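You operate a simulated robot arm through the tools that you are given. There is no shell and no other tool.

You are at the controls of a simulated robot arm. One attempt, no reset.

JOB
Put things in order on the test table. At the end: one of the shock meters from the test table is on the blue plate on the test table; the black square plug from the test table stands on top of the brown carton (marked "CLIPS"); the silver block from the test table stands where the grey tin stood; the grey tin from the test table is in the blue box; whatever was shut is shut again. Leave all else as you found it, and nothing knocked over. Set down upright: shock meter.
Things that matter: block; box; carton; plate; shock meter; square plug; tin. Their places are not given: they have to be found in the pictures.

The check looks at the end state, three seconds after you hand in, the way a careful person would. Anything else that was tipped, shoved, dropped, spilled or broken makes it a failure.

ROBOT AND FRAMES
A 6-joint arm with a two-finger gripper, fixed in place. Base frame: the origin is at the foot of the arm, x ahead of it, y to its left, z up; the work surface is at about z = 0. Readings come in mm, degrees, newtons and seconds.
With the tool pointing down near the work surface it reaches from about 180 to 480 mm from the base axis. Its first joint turns from -66.0 to 66.0 degrees. Payload 1.76 kg.
The tool frame sits at the grasp point between the pads (the TCP): z along the fingers, y along the line on which they close. The tips reach 29 mm beyond it. The gripper opens to 82 mm; its body begins 58 mm behind the TCP.
Orientation is that of the tool frame in the base frame, as a unit quaternion [w, x, y, z]. With the fingers straight down and closing along the base's y, the tool's x points along the base's -x, its y along +y and its z along -z.

CONTROLS
- The arm moves only by the tool play_rows. Its argument "series" is a list of rows, each an object (a shift or turn left out is 0, a gripper value left out holds the last) with "fingers": the finger opening in mm, from 0 to 82; "delta_pos": the shift along the tool's x, y, z in mm, a list of three; "dr": the turn, a rotation vector about the tool's x, y, z in degrees, a list of three. In form: [{"fingers": fingers, "delta_pos": [x, y, z], "dr": [wx, wy, wz]}, ...]. A call has 1 to 20 rows; each row shifts and turns the commanded pose from where the row before left it, along the tool's axes as they then stand. A row lasts 0.2 s, in which the tool goes at most 50 mm and 8.6 degrees; a call with a longer step from one row to the next is refused whole, and so is a gripper value outside its range. Where a pose cannot be reached the arm comes as near as it can. A force on the tool above 40 N (or 10 N above the force at the start of the call, whichever is more), or a blocked arm, ends the call early, and 0.2 s more pass. The fingers move at their own pace (about 203.5 mm/s each) and stop on an object; they squeeze with about 34 N. The grip force told is the motor's: it shows also when the fingers shut on nothing. Time passes only in rows, and 0.2 s behind the last, so rows that do not move let the fingers close. It gives the time, the measured TCP pose, the force on the tool (base axes), the opening and the grip force at its end, in the units of the frame above (readings bear some noise), with the torque about the TCP (base axes, N m) and any sound that the robot's microphone picked up.
- Cameras (640 x 400 px; columns grow to the right, rows downward): "scene" is fixed at [54.3, 335.5, 419.8]; the picture's right is [-0.76, -0.65, 0.00], its down [-0.40, 0.47, -0.79] and it looks along [0.51, -0.60, -0.62] (base axes); focal length 214 px, centre (320, 200). "wrist" rides on the gripper at [79, 4, -89] in the tool frame; the picture's right is [-0.05, 1.00, 0.00], its down [-0.71, -0.04, -0.71] and it looks along [-0.71, -0.04, 0.71] (tool axes); focal length 256 px, centre (320, 200).
- snapshot(camera): a new picture of that camera. No time passes.
- pixel_to_xyz(camera, pixels): for up to 12 pixels [column, row] of the newest picture of that camera ("zoom" is the newest enlarged one), the place [x, y, z] in the base frame of the surface seen there, good to about 2 mm. No time passes.
- close_up(camera, box): a new picture of the part [left, top, right, bottom] of that camera's present view, enlarged. No time passes.
- close_job(): hands the job in; it is judged then, once.

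Leave the gripper open and the arm clear of the work at the hand-in unless told otherwise.

The tools are called by a JSON object that holds its "op" and its "data". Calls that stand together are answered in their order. play_rows: Moves the arm, as the interface text tells. Its arguments: {"type":"object","properties":{"series":{"type":"array","items":{"type":"object","properties":{"fingers":{"type":"number"},"delta_pos":{"type":"array","items":{"type":"number"}},"dr":{"type":"array","items":{"type":"number"}}}}}},"required":["series"]} The other tools are called the same way: snapshot (camera) takes a picture; pixel_to_xyz (camera, pixels) gives the place of the surface under pixels of a picture; close_up (camera, box) takes an enlarged picture of a part of a camera's view; close_job () hands the job in.

At the start:

```text
clock: 0.0
tcp_pos: [237.6, 50.0, 336.4]
orientation: [0.002, 0.0, 1.0, 0.001]
force: [-0.5, 0.1, 0.0]
wrist_torque: [0.01, 0.0, -0.01]
grip_width: 82.1
grasp_force: 0.0
```

scene: 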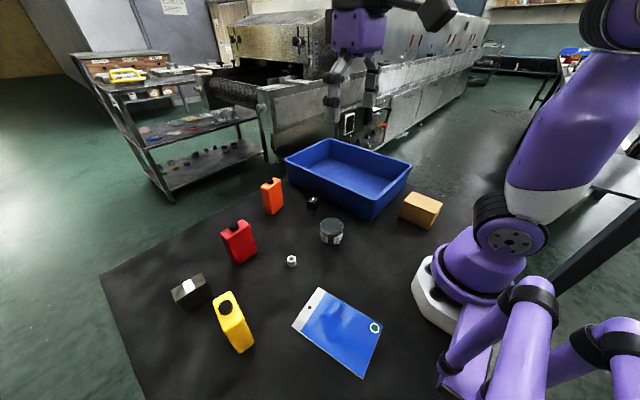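
wrist: 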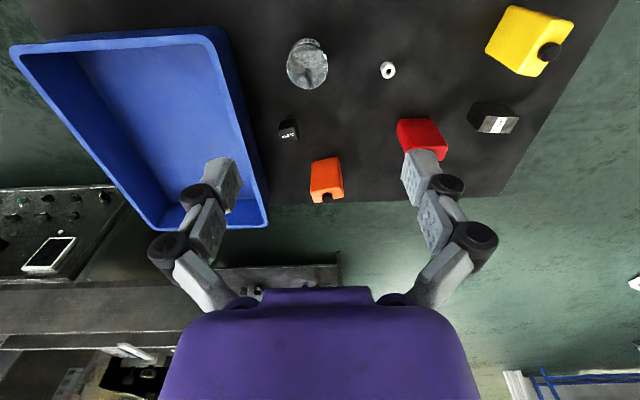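

I see a blue box, a blue flat plate, coloured canisters, a brown carton, a grey tin and some small items. First I'll take enlarged views to identify each one.

{"op": "close_up", "data": {"camera": "scene", "box": [260, 170, 360, 280]}}

{"op": "close_up", "data": {"camera": "scene", "box": [150, 200, 290, 360]}}

{"op": "close_up", "data": {"camera": "scene", "box": [280, 170, 460, 390]}}

{"op": "close_up", "data": {"camera": "wrist", "box": [260, 0, 420, 210]}}

{"op": "close_up", "data": {"camera": "wrist", "box": [380, 0, 600, 180]}}

```text
3.64 times, centred on (310, 225) of scene
```

zoom: 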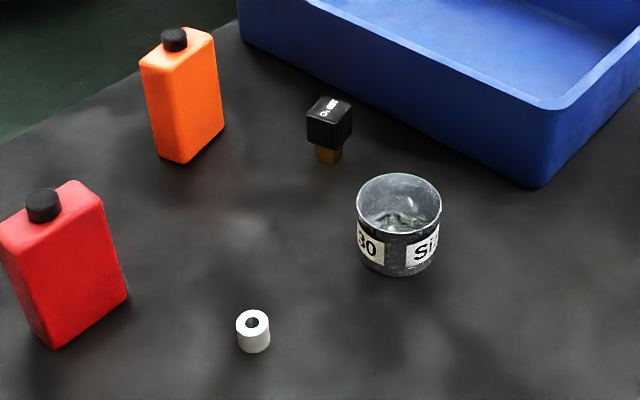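

```text
2.50 times, centred on (220, 280) of scene
```

zoom: 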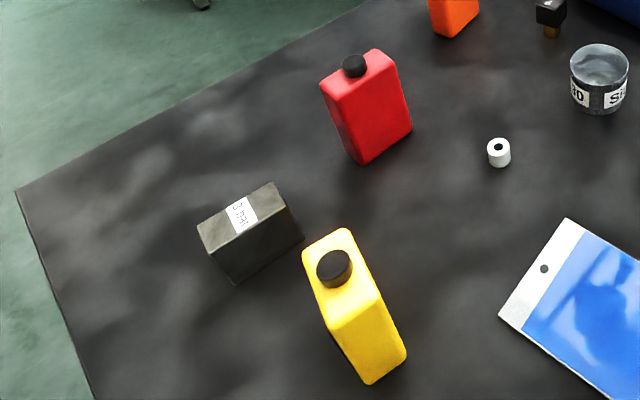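

```text
1.82 times, centred on (370, 280) of scene
```

zoom: 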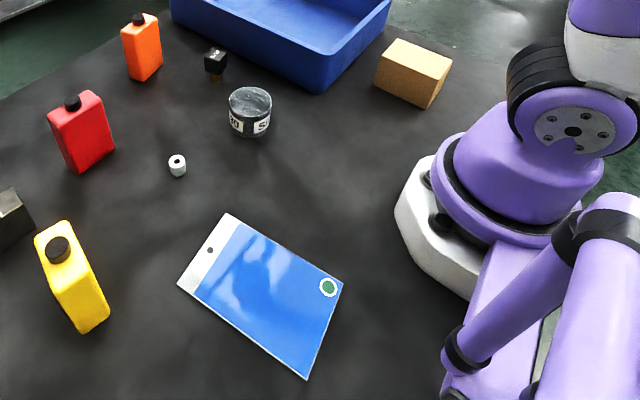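

```text
1.90 times, centred on (340, 105) of wrist
```

zoom: 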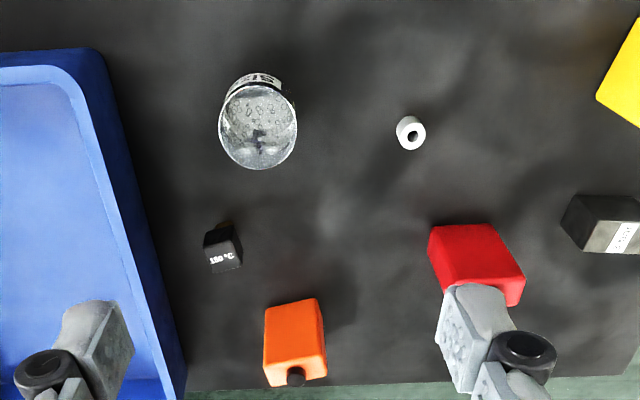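

```text
2.22 times, centred on (490, 90) of wrist
```

zoom: 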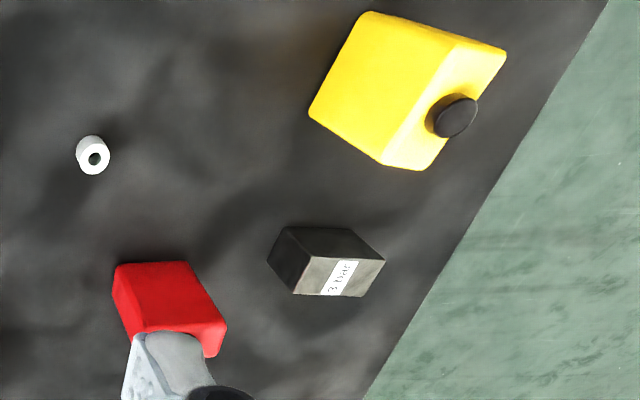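

Next I'll zoom harder on each item to read the labels and see what is what.

{"op": "close_up", "data": {"camera": "scene", "box": [310, 205, 355, 255]}}

{"op": "close_up", "data": {"camera": "scene", "box": [165, 265, 215, 315]}}

{"op": "close_up", "data": {"camera": "scene", "box": [210, 210, 270, 270]}}

{"op": "close_up", "data": {"camera": "scene", "box": [200, 280, 265, 360]}}

{"op": "close_up", "data": {"camera": "scene", "box": [250, 170, 330, 220]}}

{"op": "close_up", "data": {"camera": "scene", "box": [270, 130, 450, 240]}}

{"op": "close_up", "data": {"camera": "scene", "box": [390, 180, 450, 235]}}

{"op": "close_up", "data": {"camera": "scene", "box": [285, 280, 390, 385]}}

```text
8.00 times, centred on (332, 230) of scene
```

zoom: 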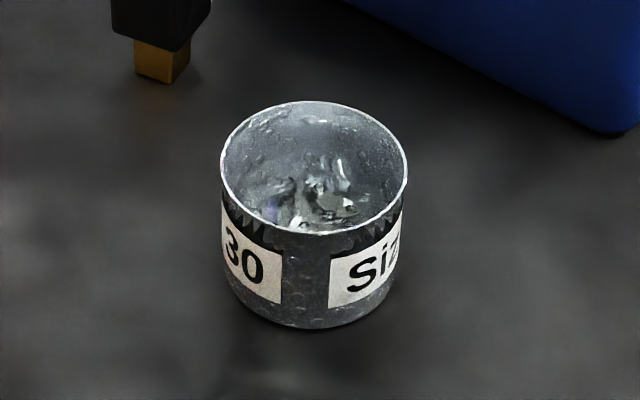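

```text
8.00 times, centred on (190, 290) of scene
```

zoom: 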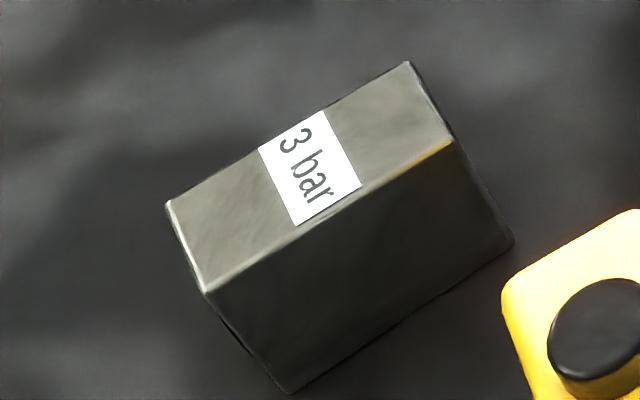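

```text
6.67 times, centred on (240, 240) of scene
```

zoom: 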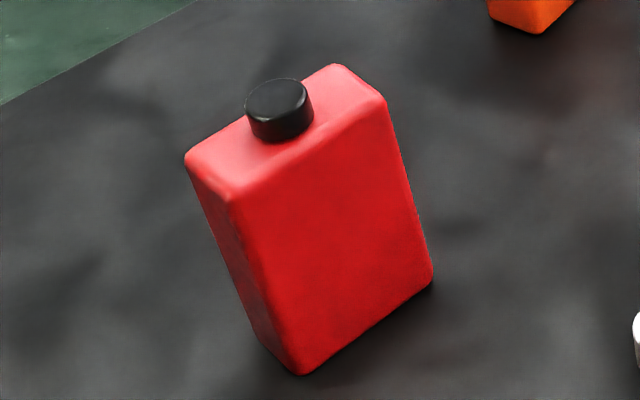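

```text
5.00 times, centred on (232, 320) of scene
```

zoom: 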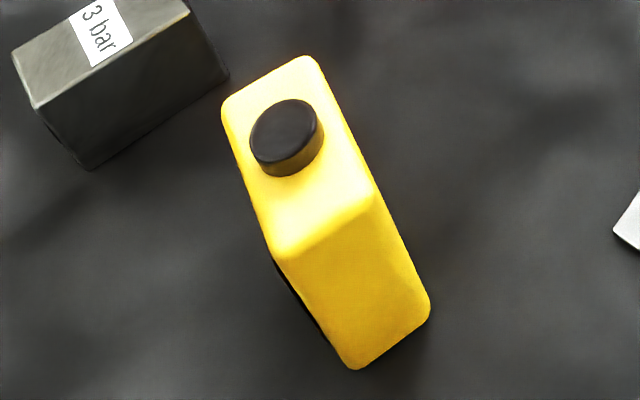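

```text
8.00 times, centred on (290, 195) of scene
```

zoom: 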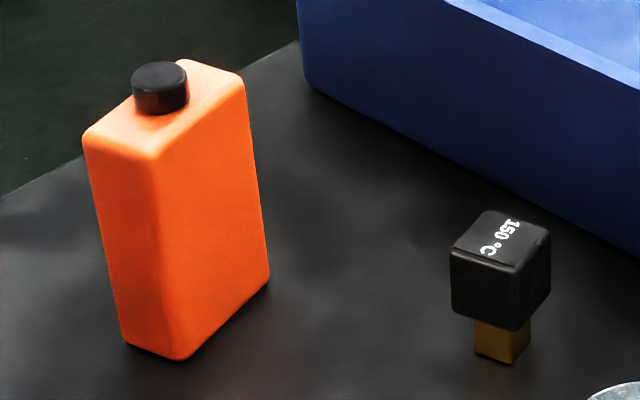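

```text
3.56 times, centred on (360, 185) of scene
```

zoom: 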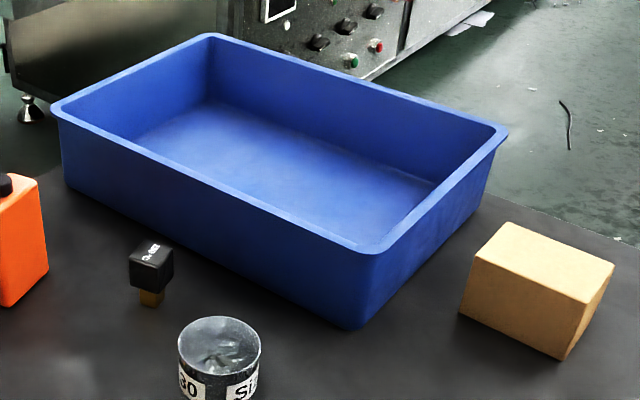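

```text
7.27 times, centred on (420, 208) of scene
```

zoom: 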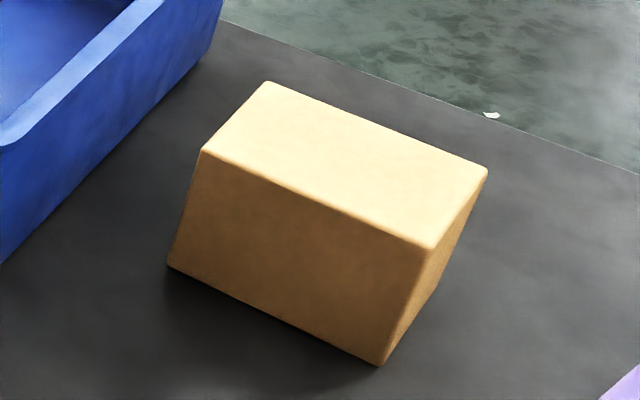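

```text
3.81 times, centred on (338, 332) of scene
```

zoom: 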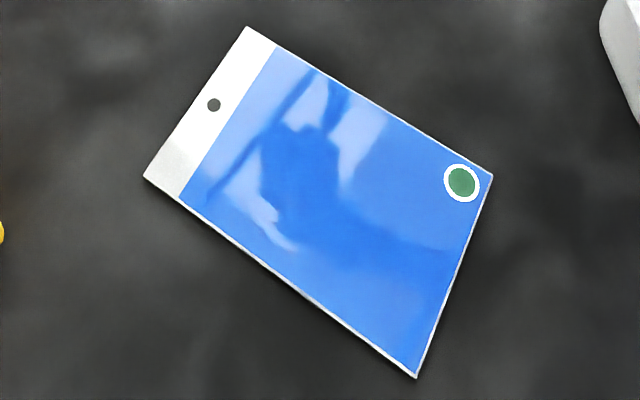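

I take the items as follows: the three coloured cased devices are the shock meters, the "3 bar" piece is the silver block, the "Size 30" can is the grey tin, and the black "150 °C" cube on a stub is the square plug. Next I'll measure where they are in the full scene picture.

{"op": "snapshot", "data": {"camera": "scene"}}

{"op": "pixel_to_xyz", "data": {"camera": "scene", "pixels": [[312, 199], [332, 222], [325, 240], [291, 258], [190, 290], [240, 230], [232, 310], [270, 185], [420, 203], [338, 332], [348, 183], [180, 289]]}}

{"op": "close_up", "data": {"camera": "scene", "box": [165, 265, 215, 315]}}

{"op": "pixel_to_xyz", "data": {"camera": "zoom", "pixels": [[170, 206], [404, 66], [450, 142], [208, 288], [290, 388], [510, 245], [320, 250]]}}

```text
taken
```

scene: 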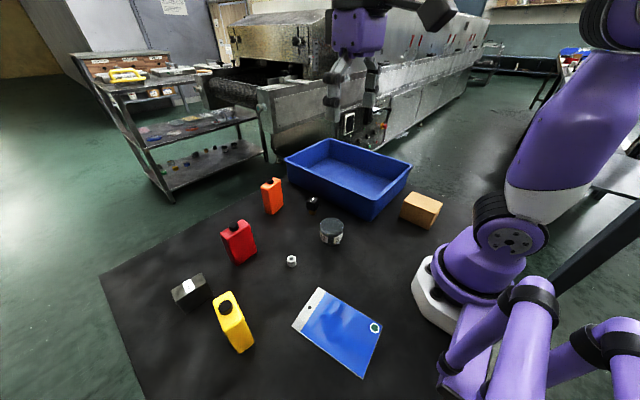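

```text
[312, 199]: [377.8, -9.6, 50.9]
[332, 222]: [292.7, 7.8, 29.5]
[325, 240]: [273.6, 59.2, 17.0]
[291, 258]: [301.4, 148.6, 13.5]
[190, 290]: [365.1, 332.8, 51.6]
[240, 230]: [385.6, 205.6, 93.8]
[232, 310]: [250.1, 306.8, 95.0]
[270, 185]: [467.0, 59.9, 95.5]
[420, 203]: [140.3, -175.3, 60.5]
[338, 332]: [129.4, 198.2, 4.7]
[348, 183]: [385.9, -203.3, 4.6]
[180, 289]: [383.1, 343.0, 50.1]
```

```text
8.00 times, centred on (190, 290) of scene
```

zoom: 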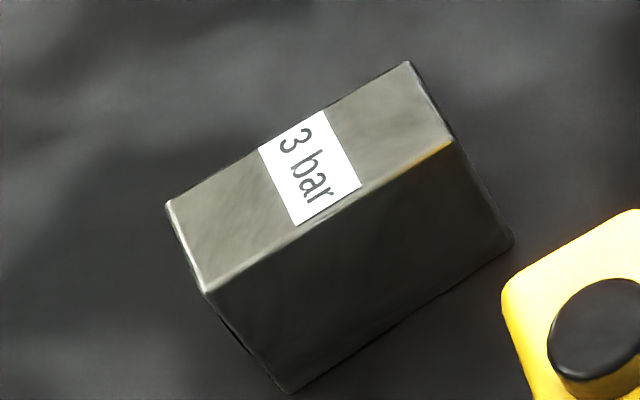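

```text
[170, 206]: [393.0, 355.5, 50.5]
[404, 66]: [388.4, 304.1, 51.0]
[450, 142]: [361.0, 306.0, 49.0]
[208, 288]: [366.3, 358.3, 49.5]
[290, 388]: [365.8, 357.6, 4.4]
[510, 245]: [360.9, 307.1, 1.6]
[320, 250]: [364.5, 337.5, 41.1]
```

The block's top spans x 361–393 and y 304–358 at z≈50, near the edge of reach. Next I'll measure the other items using zooms.

{"op": "close_up", "data": {"camera": "scene", "box": [200, 280, 265, 360]}}

{"op": "pixel_to_xyz", "data": {"camera": "zoom", "pixels": [[285, 128], [230, 100], [308, 65], [372, 185], [285, 255], [352, 365], [425, 305], [330, 300], [255, 215], [310, 320], [345, 190], [285, 250]]}}

{"op": "close_up", "data": {"camera": "scene", "box": [210, 210, 270, 270]}}

{"op": "pixel_to_xyz", "data": {"camera": "zoom", "pixels": [[277, 95], [190, 160], [340, 70], [380, 100], [235, 195], [300, 370], [430, 280], [265, 335], [320, 230]]}}

{"op": "close_up", "data": {"camera": "scene", "box": [250, 170, 330, 220]}}

{"op": "pixel_to_xyz", "data": {"camera": "zoom", "pixels": [[160, 75], [90, 140], [185, 65], [238, 80], [150, 155], [180, 355], [265, 280], [130, 343], [490, 212], [455, 250], [515, 270], [548, 235]]}}

{"op": "close_up", "data": {"camera": "scene", "box": [300, 185, 350, 250]}}

{"op": "pixel_to_xyz", "data": {"camera": "zoom", "pixels": [[265, 60], [290, 120], [270, 150], [256, 300]]}}

```text
5.00 times, centred on (232, 320) of scene
```

zoom: 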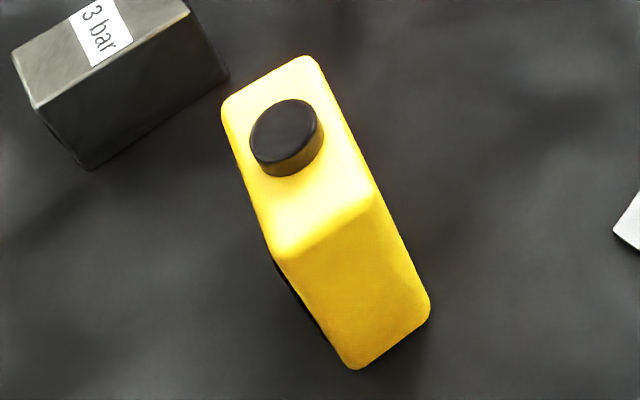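

```text
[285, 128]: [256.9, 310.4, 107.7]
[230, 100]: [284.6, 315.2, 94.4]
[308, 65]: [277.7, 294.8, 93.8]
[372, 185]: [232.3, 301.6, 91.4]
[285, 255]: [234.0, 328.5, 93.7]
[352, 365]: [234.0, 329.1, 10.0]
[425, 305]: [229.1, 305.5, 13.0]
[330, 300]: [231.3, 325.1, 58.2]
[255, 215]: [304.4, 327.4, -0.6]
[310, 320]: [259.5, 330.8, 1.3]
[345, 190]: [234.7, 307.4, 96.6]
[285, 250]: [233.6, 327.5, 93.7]
```

```text
6.67 times, centred on (240, 240) of scene
```

zoom: 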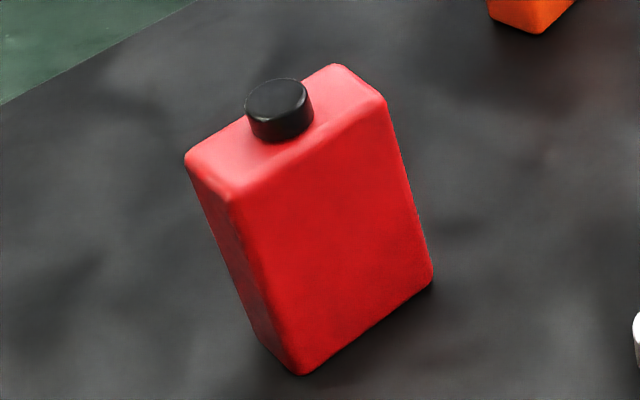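

```text
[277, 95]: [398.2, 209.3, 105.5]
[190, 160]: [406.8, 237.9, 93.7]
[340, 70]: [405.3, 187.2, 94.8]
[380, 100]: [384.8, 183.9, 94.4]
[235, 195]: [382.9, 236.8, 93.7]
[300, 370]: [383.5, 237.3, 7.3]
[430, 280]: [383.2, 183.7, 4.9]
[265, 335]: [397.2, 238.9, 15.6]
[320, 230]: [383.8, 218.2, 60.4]
```

```text
8.00 times, centred on (290, 195) of scene
```

zoom: 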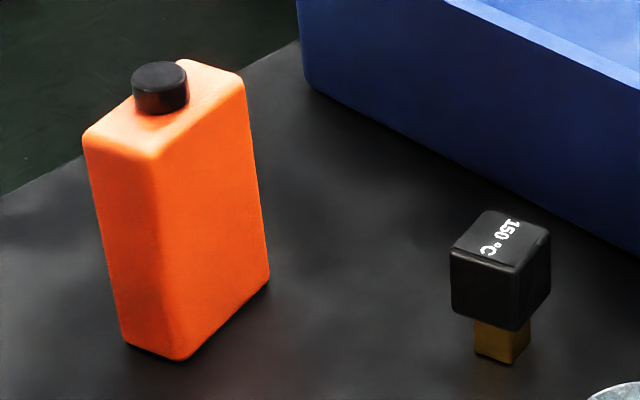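

```text
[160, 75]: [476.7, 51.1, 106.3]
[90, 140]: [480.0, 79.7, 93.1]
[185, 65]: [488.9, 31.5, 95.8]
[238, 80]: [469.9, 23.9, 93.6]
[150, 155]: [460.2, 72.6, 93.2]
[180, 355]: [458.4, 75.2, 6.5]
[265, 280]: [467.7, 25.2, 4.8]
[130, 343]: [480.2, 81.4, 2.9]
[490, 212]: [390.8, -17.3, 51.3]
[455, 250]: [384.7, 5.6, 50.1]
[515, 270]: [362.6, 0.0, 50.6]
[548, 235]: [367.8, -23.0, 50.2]
```

```text
6.15 times, centred on (325, 218) of scene
```

zoom: 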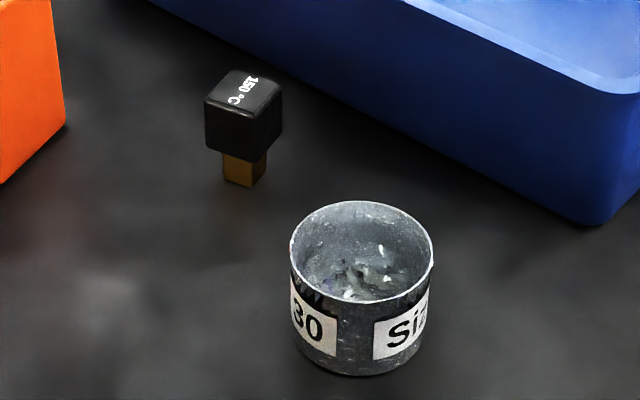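

```text
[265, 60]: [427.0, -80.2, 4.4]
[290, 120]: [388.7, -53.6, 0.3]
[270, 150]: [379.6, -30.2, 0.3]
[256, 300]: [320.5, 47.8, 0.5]
```

The plug's head is about 23 mm square, centred near (376.5, -8.7), with its top at z≈50. Next I'll measure the tin, carton, plate and box.

{"op": "close_up", "data": {"camera": "scene", "box": [310, 205, 355, 255]}}

{"op": "pixel_to_xyz", "data": {"camera": "zoom", "pixels": [[222, 165], [406, 172], [316, 102], [312, 234], [250, 215], [380, 215], [316, 320], [240, 300], [390, 290], [316, 180], [290, 200], [340, 150]]}}

{"op": "close_up", "data": {"camera": "scene", "box": [390, 180, 450, 235]}}

{"op": "pixel_to_xyz", "data": {"camera": "zoom", "pixels": [[267, 86], [484, 174], [430, 244], [205, 151], [170, 264], [380, 362], [300, 200], [410, 300]]}}

{"op": "close_up", "data": {"camera": "scene", "box": [285, 280, 390, 385]}}

{"op": "pixel_to_xyz", "data": {"camera": "zoom", "pixels": [[248, 30], [148, 176], [415, 374], [489, 178], [320, 200], [100, 300], [275, 45], [180, 195]]}}

{"op": "close_up", "data": {"camera": "scene", "box": [270, 130, 450, 240]}}

{"op": "pixel_to_xyz", "data": {"camera": "zoom", "pixels": [[58, 107], [210, 38], [502, 132], [372, 252], [345, 322], [210, 120], [360, 225], [430, 180], [140, 135], [300, 170], [250, 150], [370, 200]]}}

```text
8.00 times, centred on (332, 230) of scene
```

zoom: 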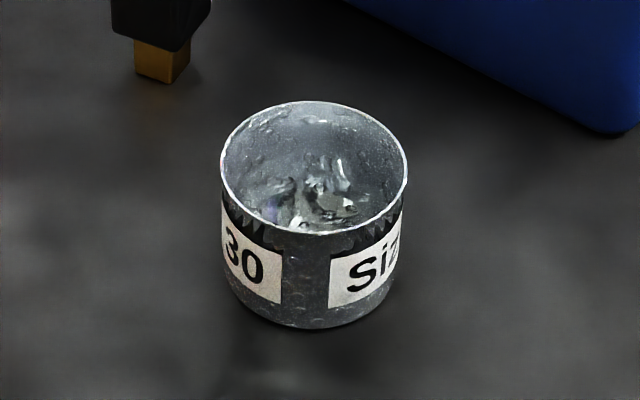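

```text
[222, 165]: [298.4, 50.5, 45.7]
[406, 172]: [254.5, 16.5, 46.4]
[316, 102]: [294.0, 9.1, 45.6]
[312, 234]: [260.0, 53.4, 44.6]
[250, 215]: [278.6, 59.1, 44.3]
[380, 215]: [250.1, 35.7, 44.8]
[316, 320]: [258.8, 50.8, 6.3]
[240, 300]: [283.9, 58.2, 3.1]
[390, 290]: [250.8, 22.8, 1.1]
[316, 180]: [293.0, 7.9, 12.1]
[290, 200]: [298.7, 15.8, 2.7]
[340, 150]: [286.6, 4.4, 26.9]
```

```text
7.27 times, centred on (420, 208) of scene
```

zoom: 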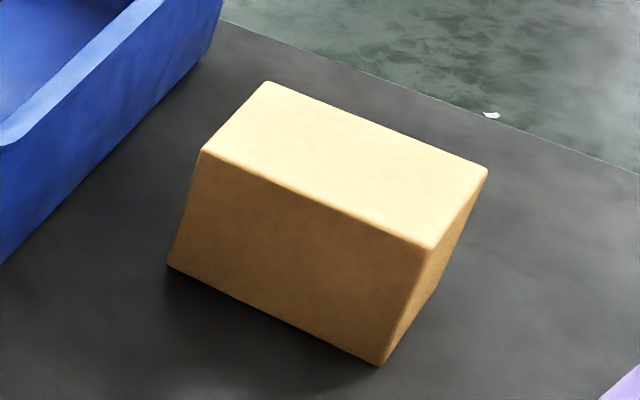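

```text
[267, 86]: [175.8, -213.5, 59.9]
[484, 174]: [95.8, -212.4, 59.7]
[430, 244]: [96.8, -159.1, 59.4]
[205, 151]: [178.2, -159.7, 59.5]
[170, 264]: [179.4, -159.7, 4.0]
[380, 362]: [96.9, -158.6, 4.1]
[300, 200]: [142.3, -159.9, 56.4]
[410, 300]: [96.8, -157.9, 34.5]
```

```text
3.81 times, centred on (338, 332) of scene
```

zoom: 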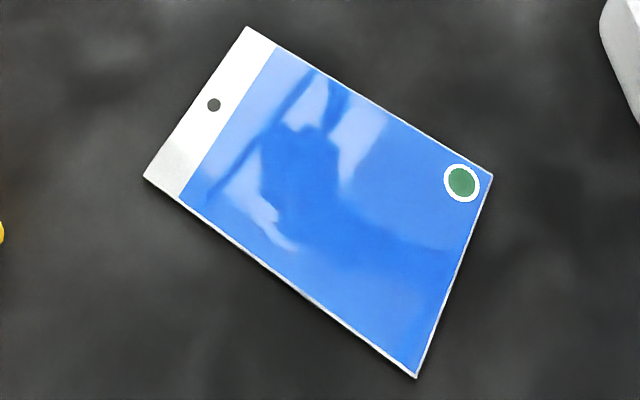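

```text
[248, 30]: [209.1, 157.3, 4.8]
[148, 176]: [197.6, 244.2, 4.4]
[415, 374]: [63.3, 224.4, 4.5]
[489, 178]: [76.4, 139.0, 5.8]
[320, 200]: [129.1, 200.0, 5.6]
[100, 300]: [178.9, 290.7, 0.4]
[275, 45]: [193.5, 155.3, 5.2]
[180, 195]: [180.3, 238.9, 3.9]
```

```text
3.56 times, centred on (360, 185) of scene
```

zoom: 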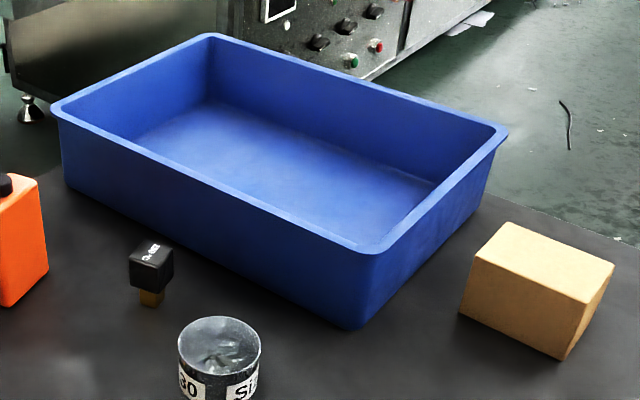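

```text
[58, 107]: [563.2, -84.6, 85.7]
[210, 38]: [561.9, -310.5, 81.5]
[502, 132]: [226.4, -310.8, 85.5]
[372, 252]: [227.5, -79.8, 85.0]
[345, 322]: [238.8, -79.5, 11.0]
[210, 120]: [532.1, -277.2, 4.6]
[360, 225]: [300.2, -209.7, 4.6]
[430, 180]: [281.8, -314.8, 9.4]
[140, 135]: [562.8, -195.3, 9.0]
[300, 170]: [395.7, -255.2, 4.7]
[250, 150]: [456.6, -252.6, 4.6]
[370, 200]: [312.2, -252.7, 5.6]
```

Measurements so far:
- **Tin:** centred near (276.7, 32.4), about 55 mm across and 46 mm tall.
- **Box:** floor z≈5, rim z≈85, x 227–563, y −311 to −80.
- **Carton top:** x 96–178, y −213 to −159, z≈60.
- **Plate:** x 63–209, y 139–244, z≈5.

I'll start with the tin. The arm goes above it with open fingers and checks the pose there.

{"op": "play_rows", "data": {"series": [{"fingers": 82, "delta_pos": [-6.5, -2.9, 30]}, {"delta_pos": [-6.5, -2.9, 35]}, {"delta_pos": [-6.5, -2.9, 35]}, {"delta_pos": [-6.5, -3, 35]}, {"delta_pos": [-6.5, -3, 35]}, {"delta_pos": [-6.6, -3, 36]}, {}]}}

{"op": "snapshot", "data": {"camera": "wrist"}}

{"op": "snapshot", "data": {"camera": "scene"}}

```text
clock: 1.6
tcp_pos: [274.9, 28.6, 131.9]
orientation: [0.0, 0.0, 1.0, 0.0]
force: [0.6, 0.0, 0.5]
wrist_torque: [0.0, -0.02, 0.03]
grip_width: 82.1
grasp_force: 0.0
```

```text
taken
```

wrist: 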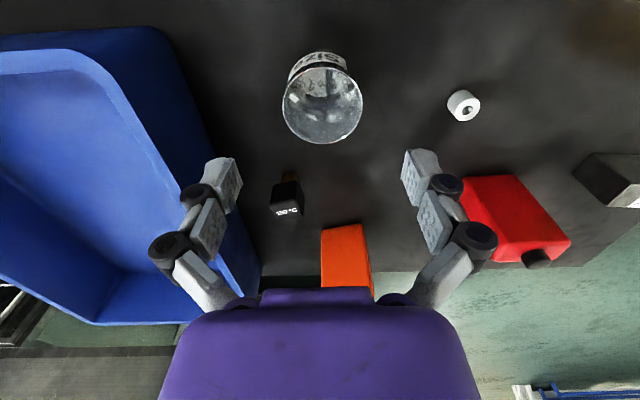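

```text
taken
```

scene: 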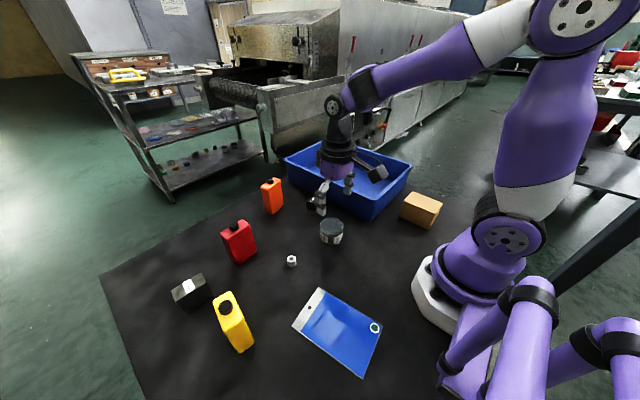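

The tin sits between the fingers at pixel (323, 100). The measured TCP differs by a few mm from what I commanded, so I'll hold still and read again.

{"op": "play_rows", "data": {"series": [{}]}}

{"op": "play_rows", "data": {"series": [{}]}}

{"op": "pixel_to_xyz", "data": {"camera": "wrist", "pixels": [[283, 100], [362, 100], [323, 62], [322, 143], [287, 190], [463, 106]]}}

```text
clock: 2.0
tcp_pos: [274.9, 27.9, 131.2]
orientation: [0.001, 0.0, 1.0, 0.001]
force: [-0.1, -0.3, -0.6]
wrist_torque: [0.01, -0.03, 0.05]
grip_width: 82.1
grasp_force: 0.0
```

```text
clock: 2.4
tcp_pos: [275.0, 27.6, 131.5]
orientation: [0.002, 0.0, 1.0, 0.001]
force: [-0.4, 0.3, -0.3]
wrist_torque: [0.0, 0.01, -0.01]
grip_width: 82.0
grasp_force: 0.1
```

```text
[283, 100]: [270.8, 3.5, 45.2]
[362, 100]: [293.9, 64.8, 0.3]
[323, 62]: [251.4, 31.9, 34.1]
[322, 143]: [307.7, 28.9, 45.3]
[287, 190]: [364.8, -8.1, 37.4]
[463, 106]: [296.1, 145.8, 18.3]
```

The reading is steady at (275, 27.8, 131.4). To check how the cameras agree with the arm's readings, I'll look at the finger positions in the wrist picture.

{"op": "pixel_to_xyz", "data": {"camera": "wrist", "pixels": [[220, 162], [240, 165], [408, 160], [430, 160], [228, 185], [416, 185], [300, 70], [345, 70], [355, 120], [292, 125], [300, 85], [350, 85]]}}

{"op": "close_up", "data": {"camera": "wrist", "box": [180, 30, 460, 205]}}

{"op": "close_up", "data": {"camera": "scene", "box": [290, 140, 400, 250]}}

```text
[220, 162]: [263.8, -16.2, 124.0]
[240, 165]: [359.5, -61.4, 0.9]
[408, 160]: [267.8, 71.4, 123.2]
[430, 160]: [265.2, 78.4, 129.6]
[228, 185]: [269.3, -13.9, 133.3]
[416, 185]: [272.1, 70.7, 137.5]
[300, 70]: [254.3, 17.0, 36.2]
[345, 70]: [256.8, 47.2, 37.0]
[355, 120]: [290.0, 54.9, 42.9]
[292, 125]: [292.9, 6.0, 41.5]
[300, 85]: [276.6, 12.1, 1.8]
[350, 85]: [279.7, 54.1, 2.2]
```

```text
2.29 times, centred on (320, 118) of wrist
```

zoom: 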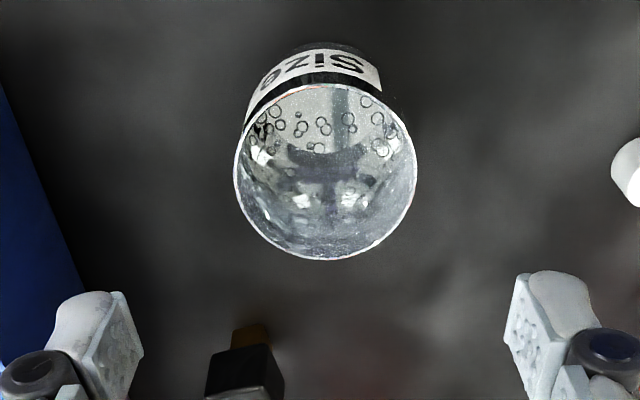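

```text
3.64 times, centred on (345, 195) of scene
```

zoom: 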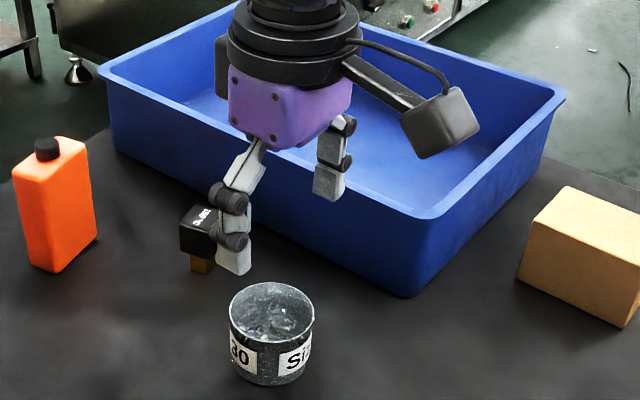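

The pads sit at y≈-13.5 and y≈70.5, whose middle agrees with the measured TCP, so the readings can be trusted. I'll shift by (+2, +4) mm and come down in two stages around the tin.

{"op": "play_rows", "data": {"series": [{"delta_pos": [-2, 4, 10]}, {"delta_pos": [0, 0, 15]}, {}]}}

```text
clock: 3.2
tcp_pos: [278.8, 35.1, 106.9]
orientation: [0.001, 0.0, 1.0, 0.0]
force: [0.7, 0.5, -0.2]
wrist_torque: [-0.01, 0.0, 0.02]
grip_width: 81.9
grasp_force: 0.1
```

{"op": "play_rows", "data": {"series": [{}]}}

{"op": "play_rows", "data": {"series": [{}]}}

```text
clock: 3.6
tcp_pos: [278.3, 34.6, 106.2]
orientation: [0.001, 0.0, 1.0, 0.001]
force: [0.7, 0.5, -0.5]
wrist_torque: [-0.02, -0.03, -0.02]
grip_width: 81.8
grasp_force: 0.0
```

```text
clock: 4.0
tcp_pos: [279.6, 35.0, 106.9]
orientation: [0.0, 0.0, 1.0, 0.001]
force: [0.0, 0.5, -0.2]
wrist_torque: [0.02, -0.02, -0.02]
grip_width: 82.0
grasp_force: 0.0
```

The arm shows small position-dependent errors, so I'll correct a little each time. Next comes a slight shift and the descent to about z=38 around the tin.

{"op": "play_rows", "data": {"series": [{"delta_pos": [1.0, -1, 15]}, {"delta_pos": [0.5, -1, 20]}, {"delta_pos": [0, 0, 15]}, {}]}}

{"op": "snapshot", "data": {"camera": "wrist"}}

```text
clock: 5.0
tcp_pos: [279.2, 34.7, 56.7]
orientation: [0.001, 0.001, 1.0, 0.001]
force: [0.1, 0.1, 0.3]
wrist_torque: [0.0, -0.01, 0.01]
grip_width: 81.9
grasp_force: 0.1
```

```text
taken
```

wrist: 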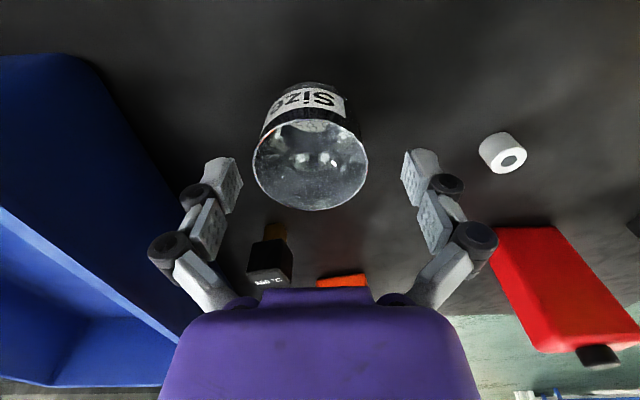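

The tin's mouth is centred at column 310 while the finger midline is about 320, so the gripper sits a few mm too far in +y. I'll measure the tin's rim from this close view.

{"op": "close_up", "data": {"camera": "wrist", "box": [230, 70, 430, 220]}}

{"op": "pixel_to_xyz", "data": {"camera": "zoom", "pixels": [[90, 250], [420, 260], [265, 440], [240, 165], [95, 200], [400, 210], [130, 330], [390, 340]]}}

```text
2.67 times, centred on (330, 145) of wrist
```

zoom: 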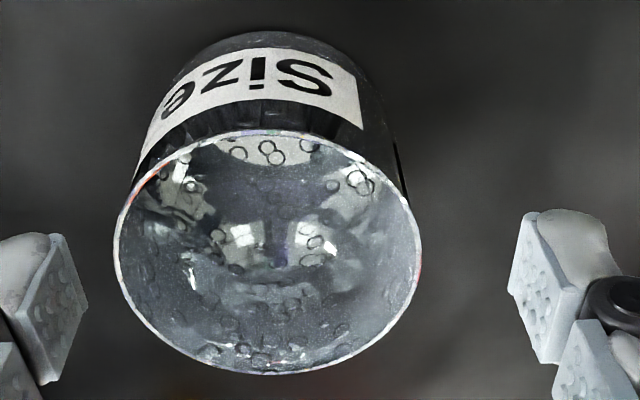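

```text
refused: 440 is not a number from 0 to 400
```

{"op": "pixel_to_xyz", "data": {"camera": "zoom", "pixels": [[116, 250], [419, 260], [265, 373], [265, 133], [140, 180], [400, 200], [150, 322], [385, 322]]}}

```text
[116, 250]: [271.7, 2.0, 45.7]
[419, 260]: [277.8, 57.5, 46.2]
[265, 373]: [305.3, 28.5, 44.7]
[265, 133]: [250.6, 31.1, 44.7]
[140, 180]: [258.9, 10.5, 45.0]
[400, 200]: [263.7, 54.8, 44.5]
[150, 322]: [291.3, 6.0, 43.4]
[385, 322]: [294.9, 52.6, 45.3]
```

From here the tin's centre reads (277.5, 29.8), so the TCP needs about −5 mm in y and −1.5 mm in x. I'll shift before descending further.

{"op": "play_rows", "data": {"series": [{"delta_pos": [0.5, -4, 0]}, {}]}}

{"op": "snapshot", "data": {"camera": "wrist"}}

```text
clock: 5.6
tcp_pos: [278.2, 31.2, 54.9]
orientation: [0.001, 0.0, 1.0, 0.001]
force: [1.1, -0.4, -0.8]
wrist_torque: [0.01, 0.0, -0.01]
grip_width: 82.1
grasp_force: 0.0
```

```text
taken
```

wrist: 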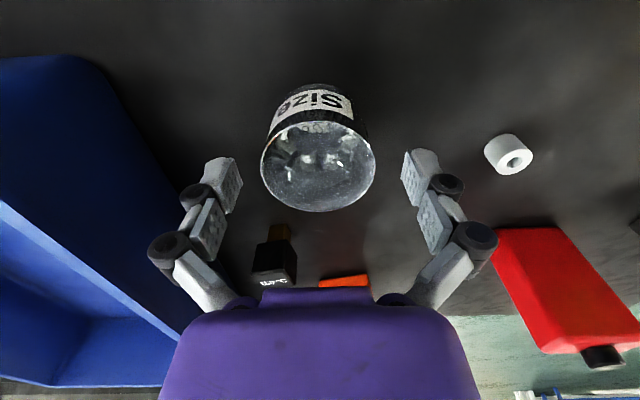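

The tin is now centred at column 318. I'll descend to about z=38 and close the fingers on it.

{"op": "play_rows", "data": {"series": [{"delta_pos": [0, 0, 9]}, {"delta_pos": [0, 0, 8]}, {}, {"fingers": 50}, {}, {}]}}

{"op": "snapshot", "data": {"camera": "wrist"}}

```text
clock: 7.0
tcp_pos: [277.4, 31.3, 39.4]
orientation: [0.001, -0.001, 1.0, 0.001]
force: [-0.4, 1.3, 6.0]
wrist_torque: [0.05, -0.06, -0.03]
grip_width: 55.3
grasp_force: 34.1
```

```text
taken
```

wrist: 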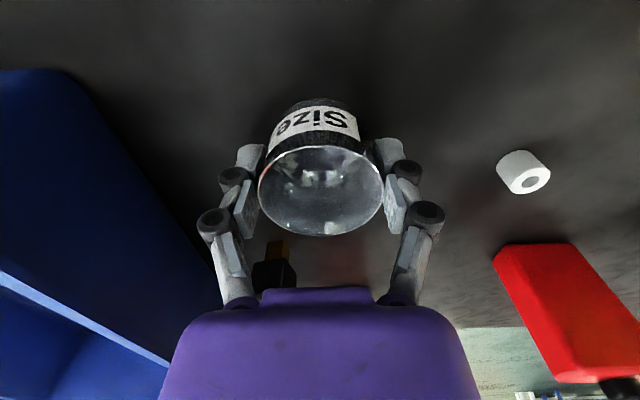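

The tin is gripped at a width of 55.3 mm. I'll lift it straight up to clear the 85 mm box rim.

{"op": "play_rows", "data": {"series": [{"delta_pos": [0, 0, -10]}, {"delta_pos": [0, 0, -25]}, {"delta_pos": [0, 0, -30]}, {"delta_pos": [0, 0, -30]}, {"delta_pos": [0, 0, -30]}, {"delta_pos": [0, 0, -15]}, {}]}}

{"op": "snapshot", "data": {"camera": "scene"}}

```text
clock: 8.6
tcp_pos: [276.8, 28.2, 179.7]
orientation: [0.001, 0.0, 1.0, 0.001]
force: [0.5, -0.5, -1.0]
wrist_torque: [0.0, -0.02, -0.03]
grip_width: 55.4
grasp_force: 33.9
```

```text
taken
```

scene: 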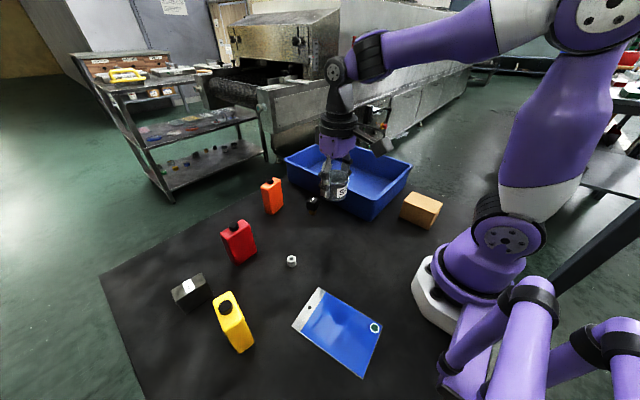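

The tin is lifted and level at about z=180. Next I'll carry it across the rim into the box, toward (340, −190).

{"op": "play_rows", "data": {"series": [{"delta_pos": [-4, -15, 0]}, {"delta_pos": [-8, -28, 0]}, {"delta_pos": [-8, -30, 0]}, {"delta_pos": [-9, -30, 0]}, {"delta_pos": [-9, -30, 0]}, {"delta_pos": [-9, -30, 0]}, {"delta_pos": [-8, -28, 0]}, {"delta_pos": [-6, -15, 0]}, {"delta_pos": [-2, -12, 0]}, {}]}}

{"op": "snapshot", "data": {"camera": "scene"}}

```text
clock: 10.8
tcp_pos: [337.7, -189.2, 180.2]
orientation: [0.002, 0.0, 1.0, 0.001]
force: [0.0, 0.2, -0.4]
wrist_torque: [0.02, 0.03, 0.01]
grip_width: 55.2
grasp_force: 33.9
```

```text
taken
```

scene: 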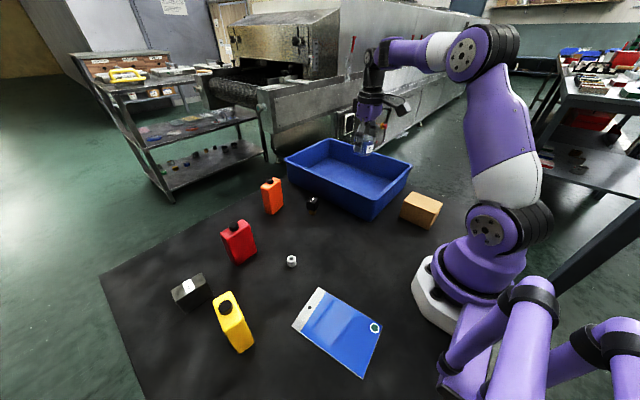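

The tin is over the box interior. I'll lower it until it is just above the floor (TCP about z=50).

{"op": "play_rows", "data": {"series": [{"delta_pos": [0, 0, 20]}, {"delta_pos": [0, 0, 30]}, {"delta_pos": [0, 0, 30]}, {"delta_pos": [0, 0, 30]}, {"delta_pos": [0, 0, 18]}, {}]}}

```text
clock: 12.2
tcp_pos: [340.6, -186.3, 48.9]
orientation: [0.001, -0.001, 1.0, 0.0]
force: [0.6, 0.4, -0.6]
wrist_torque: [0.0, 0.01, -0.02]
grip_width: 55.3
grasp_force: 34.2
```

{"op": "play_rows", "data": {"series": [{"delta_pos": [0, 0, 1.5]}, {"delta_pos": [0, 0, 1.5]}, {}]}}

```text
clock: 13.0
tcp_pos: [340.6, -185.8, 46.7]
orientation: [0.001, 0.001, 1.0, 0.001]
force: [0.3, -0.4, 0.1]
wrist_torque: [-0.02, -0.01, -0.02]
grip_width: 55.3
grasp_force: 33.9
```

No contact yet, so I'll go down in small steps and watch the force.

{"op": "play_rows", "data": {"series": [{"delta_pos": [0, 0, 1]}, {"delta_pos": [0, 0, 1]}, {}]}}

{"op": "snapshot", "data": {"camera": "wrist"}}

```text
clock: 13.8
tcp_pos: [340.8, -186.9, 45.5]
orientation: [0.001, 0.0, 1.0, 0.002]
force: [0.0, -0.1, -1.5]
wrist_torque: [0.02, 0.0, 0.02]
grip_width: 55.2
grasp_force: 34.1
```

```text
taken
```

wrist: 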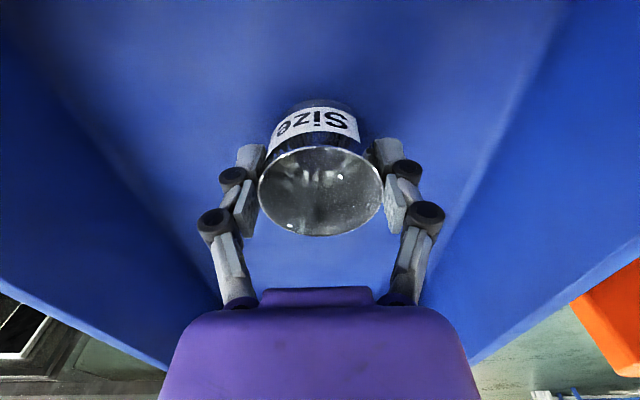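

{"op": "play_rows", "data": {"series": [{"delta_pos": [0, 0, 1]}, {"delta_pos": [0, 0, 1]}, {}]}}

```text
clock: 14.6
tcp_pos: [340.4, -187.4, 42.3]
orientation: [0.001, 0.0, 1.0, 0.0]
force: [0.4, 0.7, 0.8]
wrist_torque: [-0.01, -0.01, 0.02]
grip_width: 55.4
grasp_force: 34.4
```

{"op": "play_rows", "data": {"series": [{"delta_pos": [0, 0, 1]}, {}]}}

{"op": "play_rows", "data": {"series": [{"delta_pos": [0, 0, 1]}, {}]}}

```text
clock: 15.2
tcp_pos: [341.1, -187.9, 42.5]
orientation: [0.001, 0.0, 1.0, 0.0]
force: [-3.7, 6.3, 22.6]
wrist_torque: [0.16, 0.02, 0.02]
grip_width: 55.6
grasp_force: 34.4
```

```text
clock: 15.8
tcp_pos: [341.1, -186.1, 41.6]
orientation: [0.002, 0.0, 1.0, 0.0]
force: [0.6, -1.4, 23.3]
wrist_torque: [-0.04, -0.14, -0.04]
grip_width: 55.6
grasp_force: 34.5
```

The tin is now resting on the box floor, with a 23 N reaction force. I'll open the fingers and lift away.

{"op": "play_rows", "data": {"series": [{"delta_pos": [0, 0, -1]}, {"fingers": 82}, {}, {}, {"delta_pos": [0, 0, -8]}, {"delta_pos": [0, 0, -25]}, {"delta_pos": [0, 0, -35]}, {"delta_pos": [0, 0, -35]}, {"delta_pos": [0, 0, -35]}, {}]}}

{"op": "snapshot", "data": {"camera": "scene"}}

{"op": "snapshot", "data": {"camera": "wrist"}}

```text
clock: 18.0
tcp_pos: [338.2, -185.4, 179.9]
orientation: [0.001, 0.0, 1.0, 0.001]
force: [-0.2, 0.2, 0.1]
wrist_torque: [0.04, 0.03, 0.0]
grip_width: 82.4
grasp_force: 0.0
```

```text
taken
```

scene: 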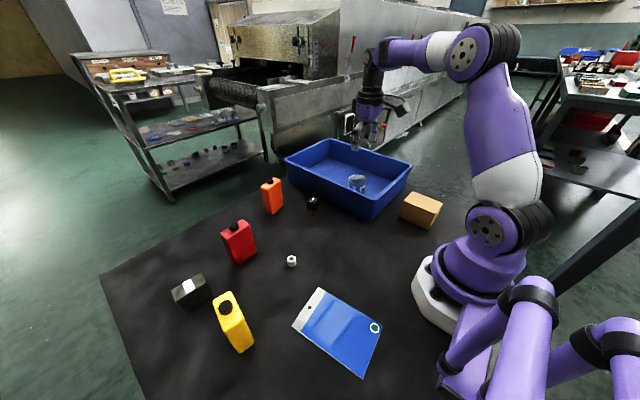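

```text
taken
```

wrist: 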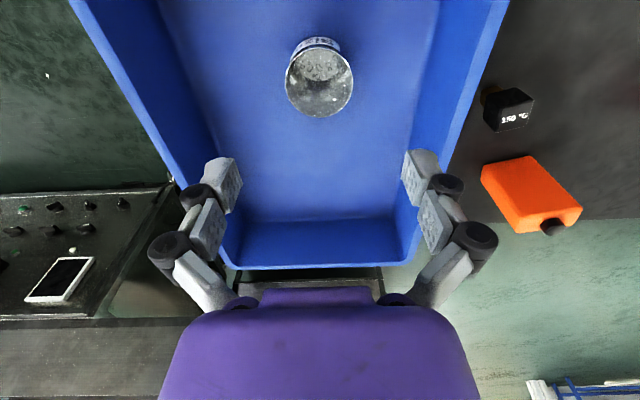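

The tin stands in the box. Next is the plug. I'll measure it again first, including the underside of its head.

{"op": "close_up", "data": {"camera": "scene", "box": [295, 185, 330, 222]}}

{"op": "pixel_to_xyz", "data": {"camera": "wrist", "pixels": [[485, 103], [520, 88], [534, 97], [496, 132], [528, 127], [490, 92]]}}

```text
10.81 times, centred on (312, 204) of scene
```

zoom: 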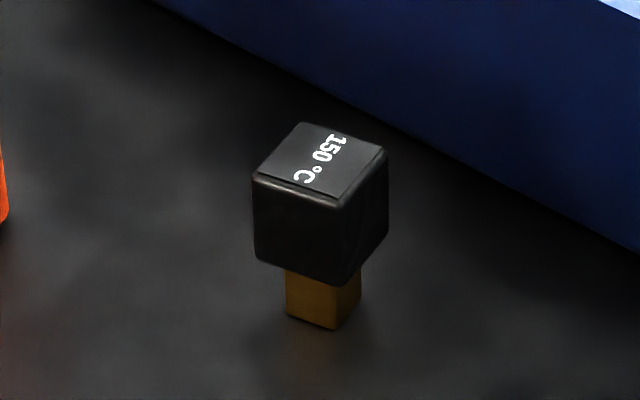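

```text
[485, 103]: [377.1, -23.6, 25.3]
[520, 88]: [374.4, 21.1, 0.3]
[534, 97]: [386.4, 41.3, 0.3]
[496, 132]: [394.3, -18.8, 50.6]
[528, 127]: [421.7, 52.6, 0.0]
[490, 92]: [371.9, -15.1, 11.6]
```

{"op": "pixel_to_xyz", "data": {"camera": "zoom", "pixels": [[304, 125], [256, 172], [342, 207], [386, 152], [258, 258], [340, 284], [388, 232], [288, 312], [336, 326], [360, 298], [290, 275], [334, 290]]}}

```text
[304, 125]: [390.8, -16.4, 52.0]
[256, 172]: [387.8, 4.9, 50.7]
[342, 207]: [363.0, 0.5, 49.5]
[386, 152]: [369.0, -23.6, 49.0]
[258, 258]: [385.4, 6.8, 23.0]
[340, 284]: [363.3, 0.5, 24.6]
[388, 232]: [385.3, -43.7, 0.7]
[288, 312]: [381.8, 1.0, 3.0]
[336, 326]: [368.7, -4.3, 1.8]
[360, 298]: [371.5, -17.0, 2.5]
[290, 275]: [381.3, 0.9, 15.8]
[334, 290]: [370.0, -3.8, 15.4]
```

The plug's head spans z 24–50, centred at about (377, −8.7) and turned about 14°. I'll travel there at z=180 with the fingers narrowed to 50 mm, then turn the tool 14° to match.

{"op": "play_rows", "data": {"series": [{"fingers": 50, "delta_pos": [-3, 15, 0]}, {"delta_pos": [-6, 28, 0]}, {"delta_pos": [-7, 32, 0]}, {"delta_pos": [-7, 32, 0]}, {"delta_pos": [-7, 32, 0]}, {"delta_pos": [-6, 25, 0]}, {"delta_pos": [-3, 12, 0]}, {"dr": [0, 0, -7]}, {"dr": [0, 0, -7]}, {"delta_pos": [0, 0, 20]}, {"delta_pos": [0, 0, 25]}, {}]}}

{"op": "snapshot", "data": {"camera": "wrist"}}

```text
clock: 20.6
tcp_pos: [379.7, -10.3, 138.2]
orientation: [0.0, -0.122, 0.992, 0.001]
force: [1.0, 0.3, 0.5]
wrist_torque: [-0.02, 0.02, -0.01]
grip_width: 49.9
grasp_force: 0.1
```

```text
taken
```

wrist: 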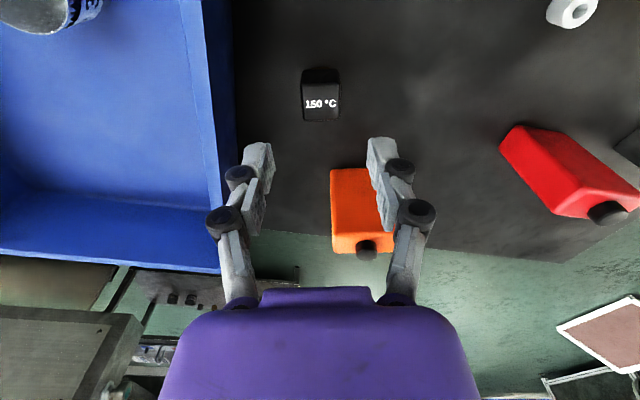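

The plug is squared up and centred between the fingers at pixel (321, 102). I'll descend in stages.

{"op": "play_rows", "data": {"series": [{"delta_pos": [0, 0, 20]}, {"delta_pos": [0, 0, 25]}, {"delta_pos": [0, 0, 20]}, {}]}}

{"op": "snapshot", "data": {"camera": "wrist"}}

```text
clock: 21.6
tcp_pos: [381.4, -10.5, 70.5]
orientation: [0.0, -0.122, 0.993, -0.001]
force: [0.2, -0.2, -0.4]
wrist_torque: [0.01, 0.02, 0.01]
grip_width: 49.8
grasp_force: 0.0
```

```text
taken
```

wrist: 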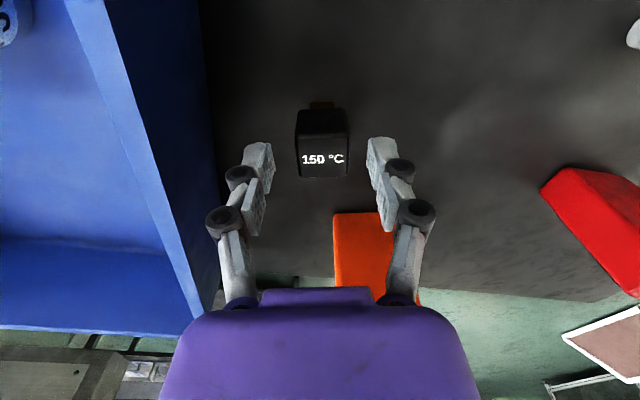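

The head's top face is centred at (322, 157), and I expected about (320, 159), so the alignment is good. I'll go down to z≈38 and close.

{"op": "play_rows", "data": {"series": [{"delta_pos": [0, 0, 12]}, {"delta_pos": [0, 0, 12]}, {"delta_pos": [0, 0, 8]}, {}]}}

{"op": "snapshot", "data": {"camera": "wrist"}}

```text
clock: 22.6
tcp_pos: [380.4, -10.7, 39.8]
orientation: [0.001, -0.122, 0.993, 0.0]
force: [-0.9, 0.6, 0.1]
wrist_torque: [-0.02, -0.01, 0.02]
grip_width: 49.8
grasp_force: 0.0
```

```text
taken
```

wrist: 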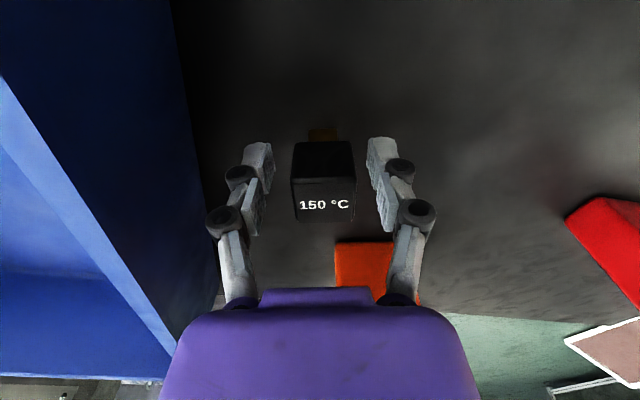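

The plug is level with the pads and about 1 mm to the right of the midline. I'll nudge 1 mm and close.

{"op": "play_rows", "data": {"series": [{"delta_pos": [0, 1.2, 0]}, {}, {"fingers": 35}, {"fingers": 18}, {}, {}]}}

{"op": "snapshot", "data": {"camera": "wrist"}}

```text
clock: 24.0
tcp_pos: [379.9, -11.7, 38.8]
orientation: [0.001, -0.121, 0.993, 0.0]
force: [0.6, -1.3, 5.5]
wrist_torque: [-0.02, 0.03, 0.0]
grip_width: 26.3
grasp_force: 34.3
```

```text
taken
```

wrist: 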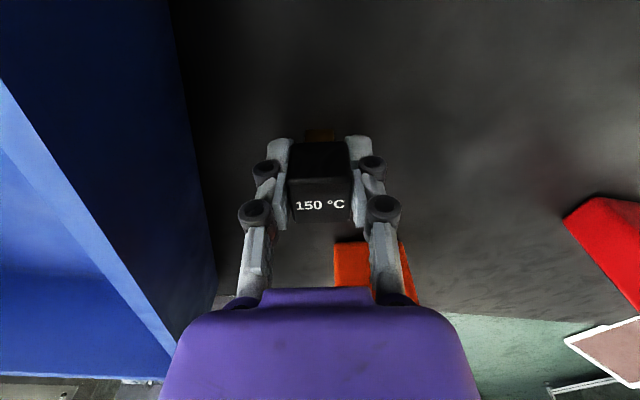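

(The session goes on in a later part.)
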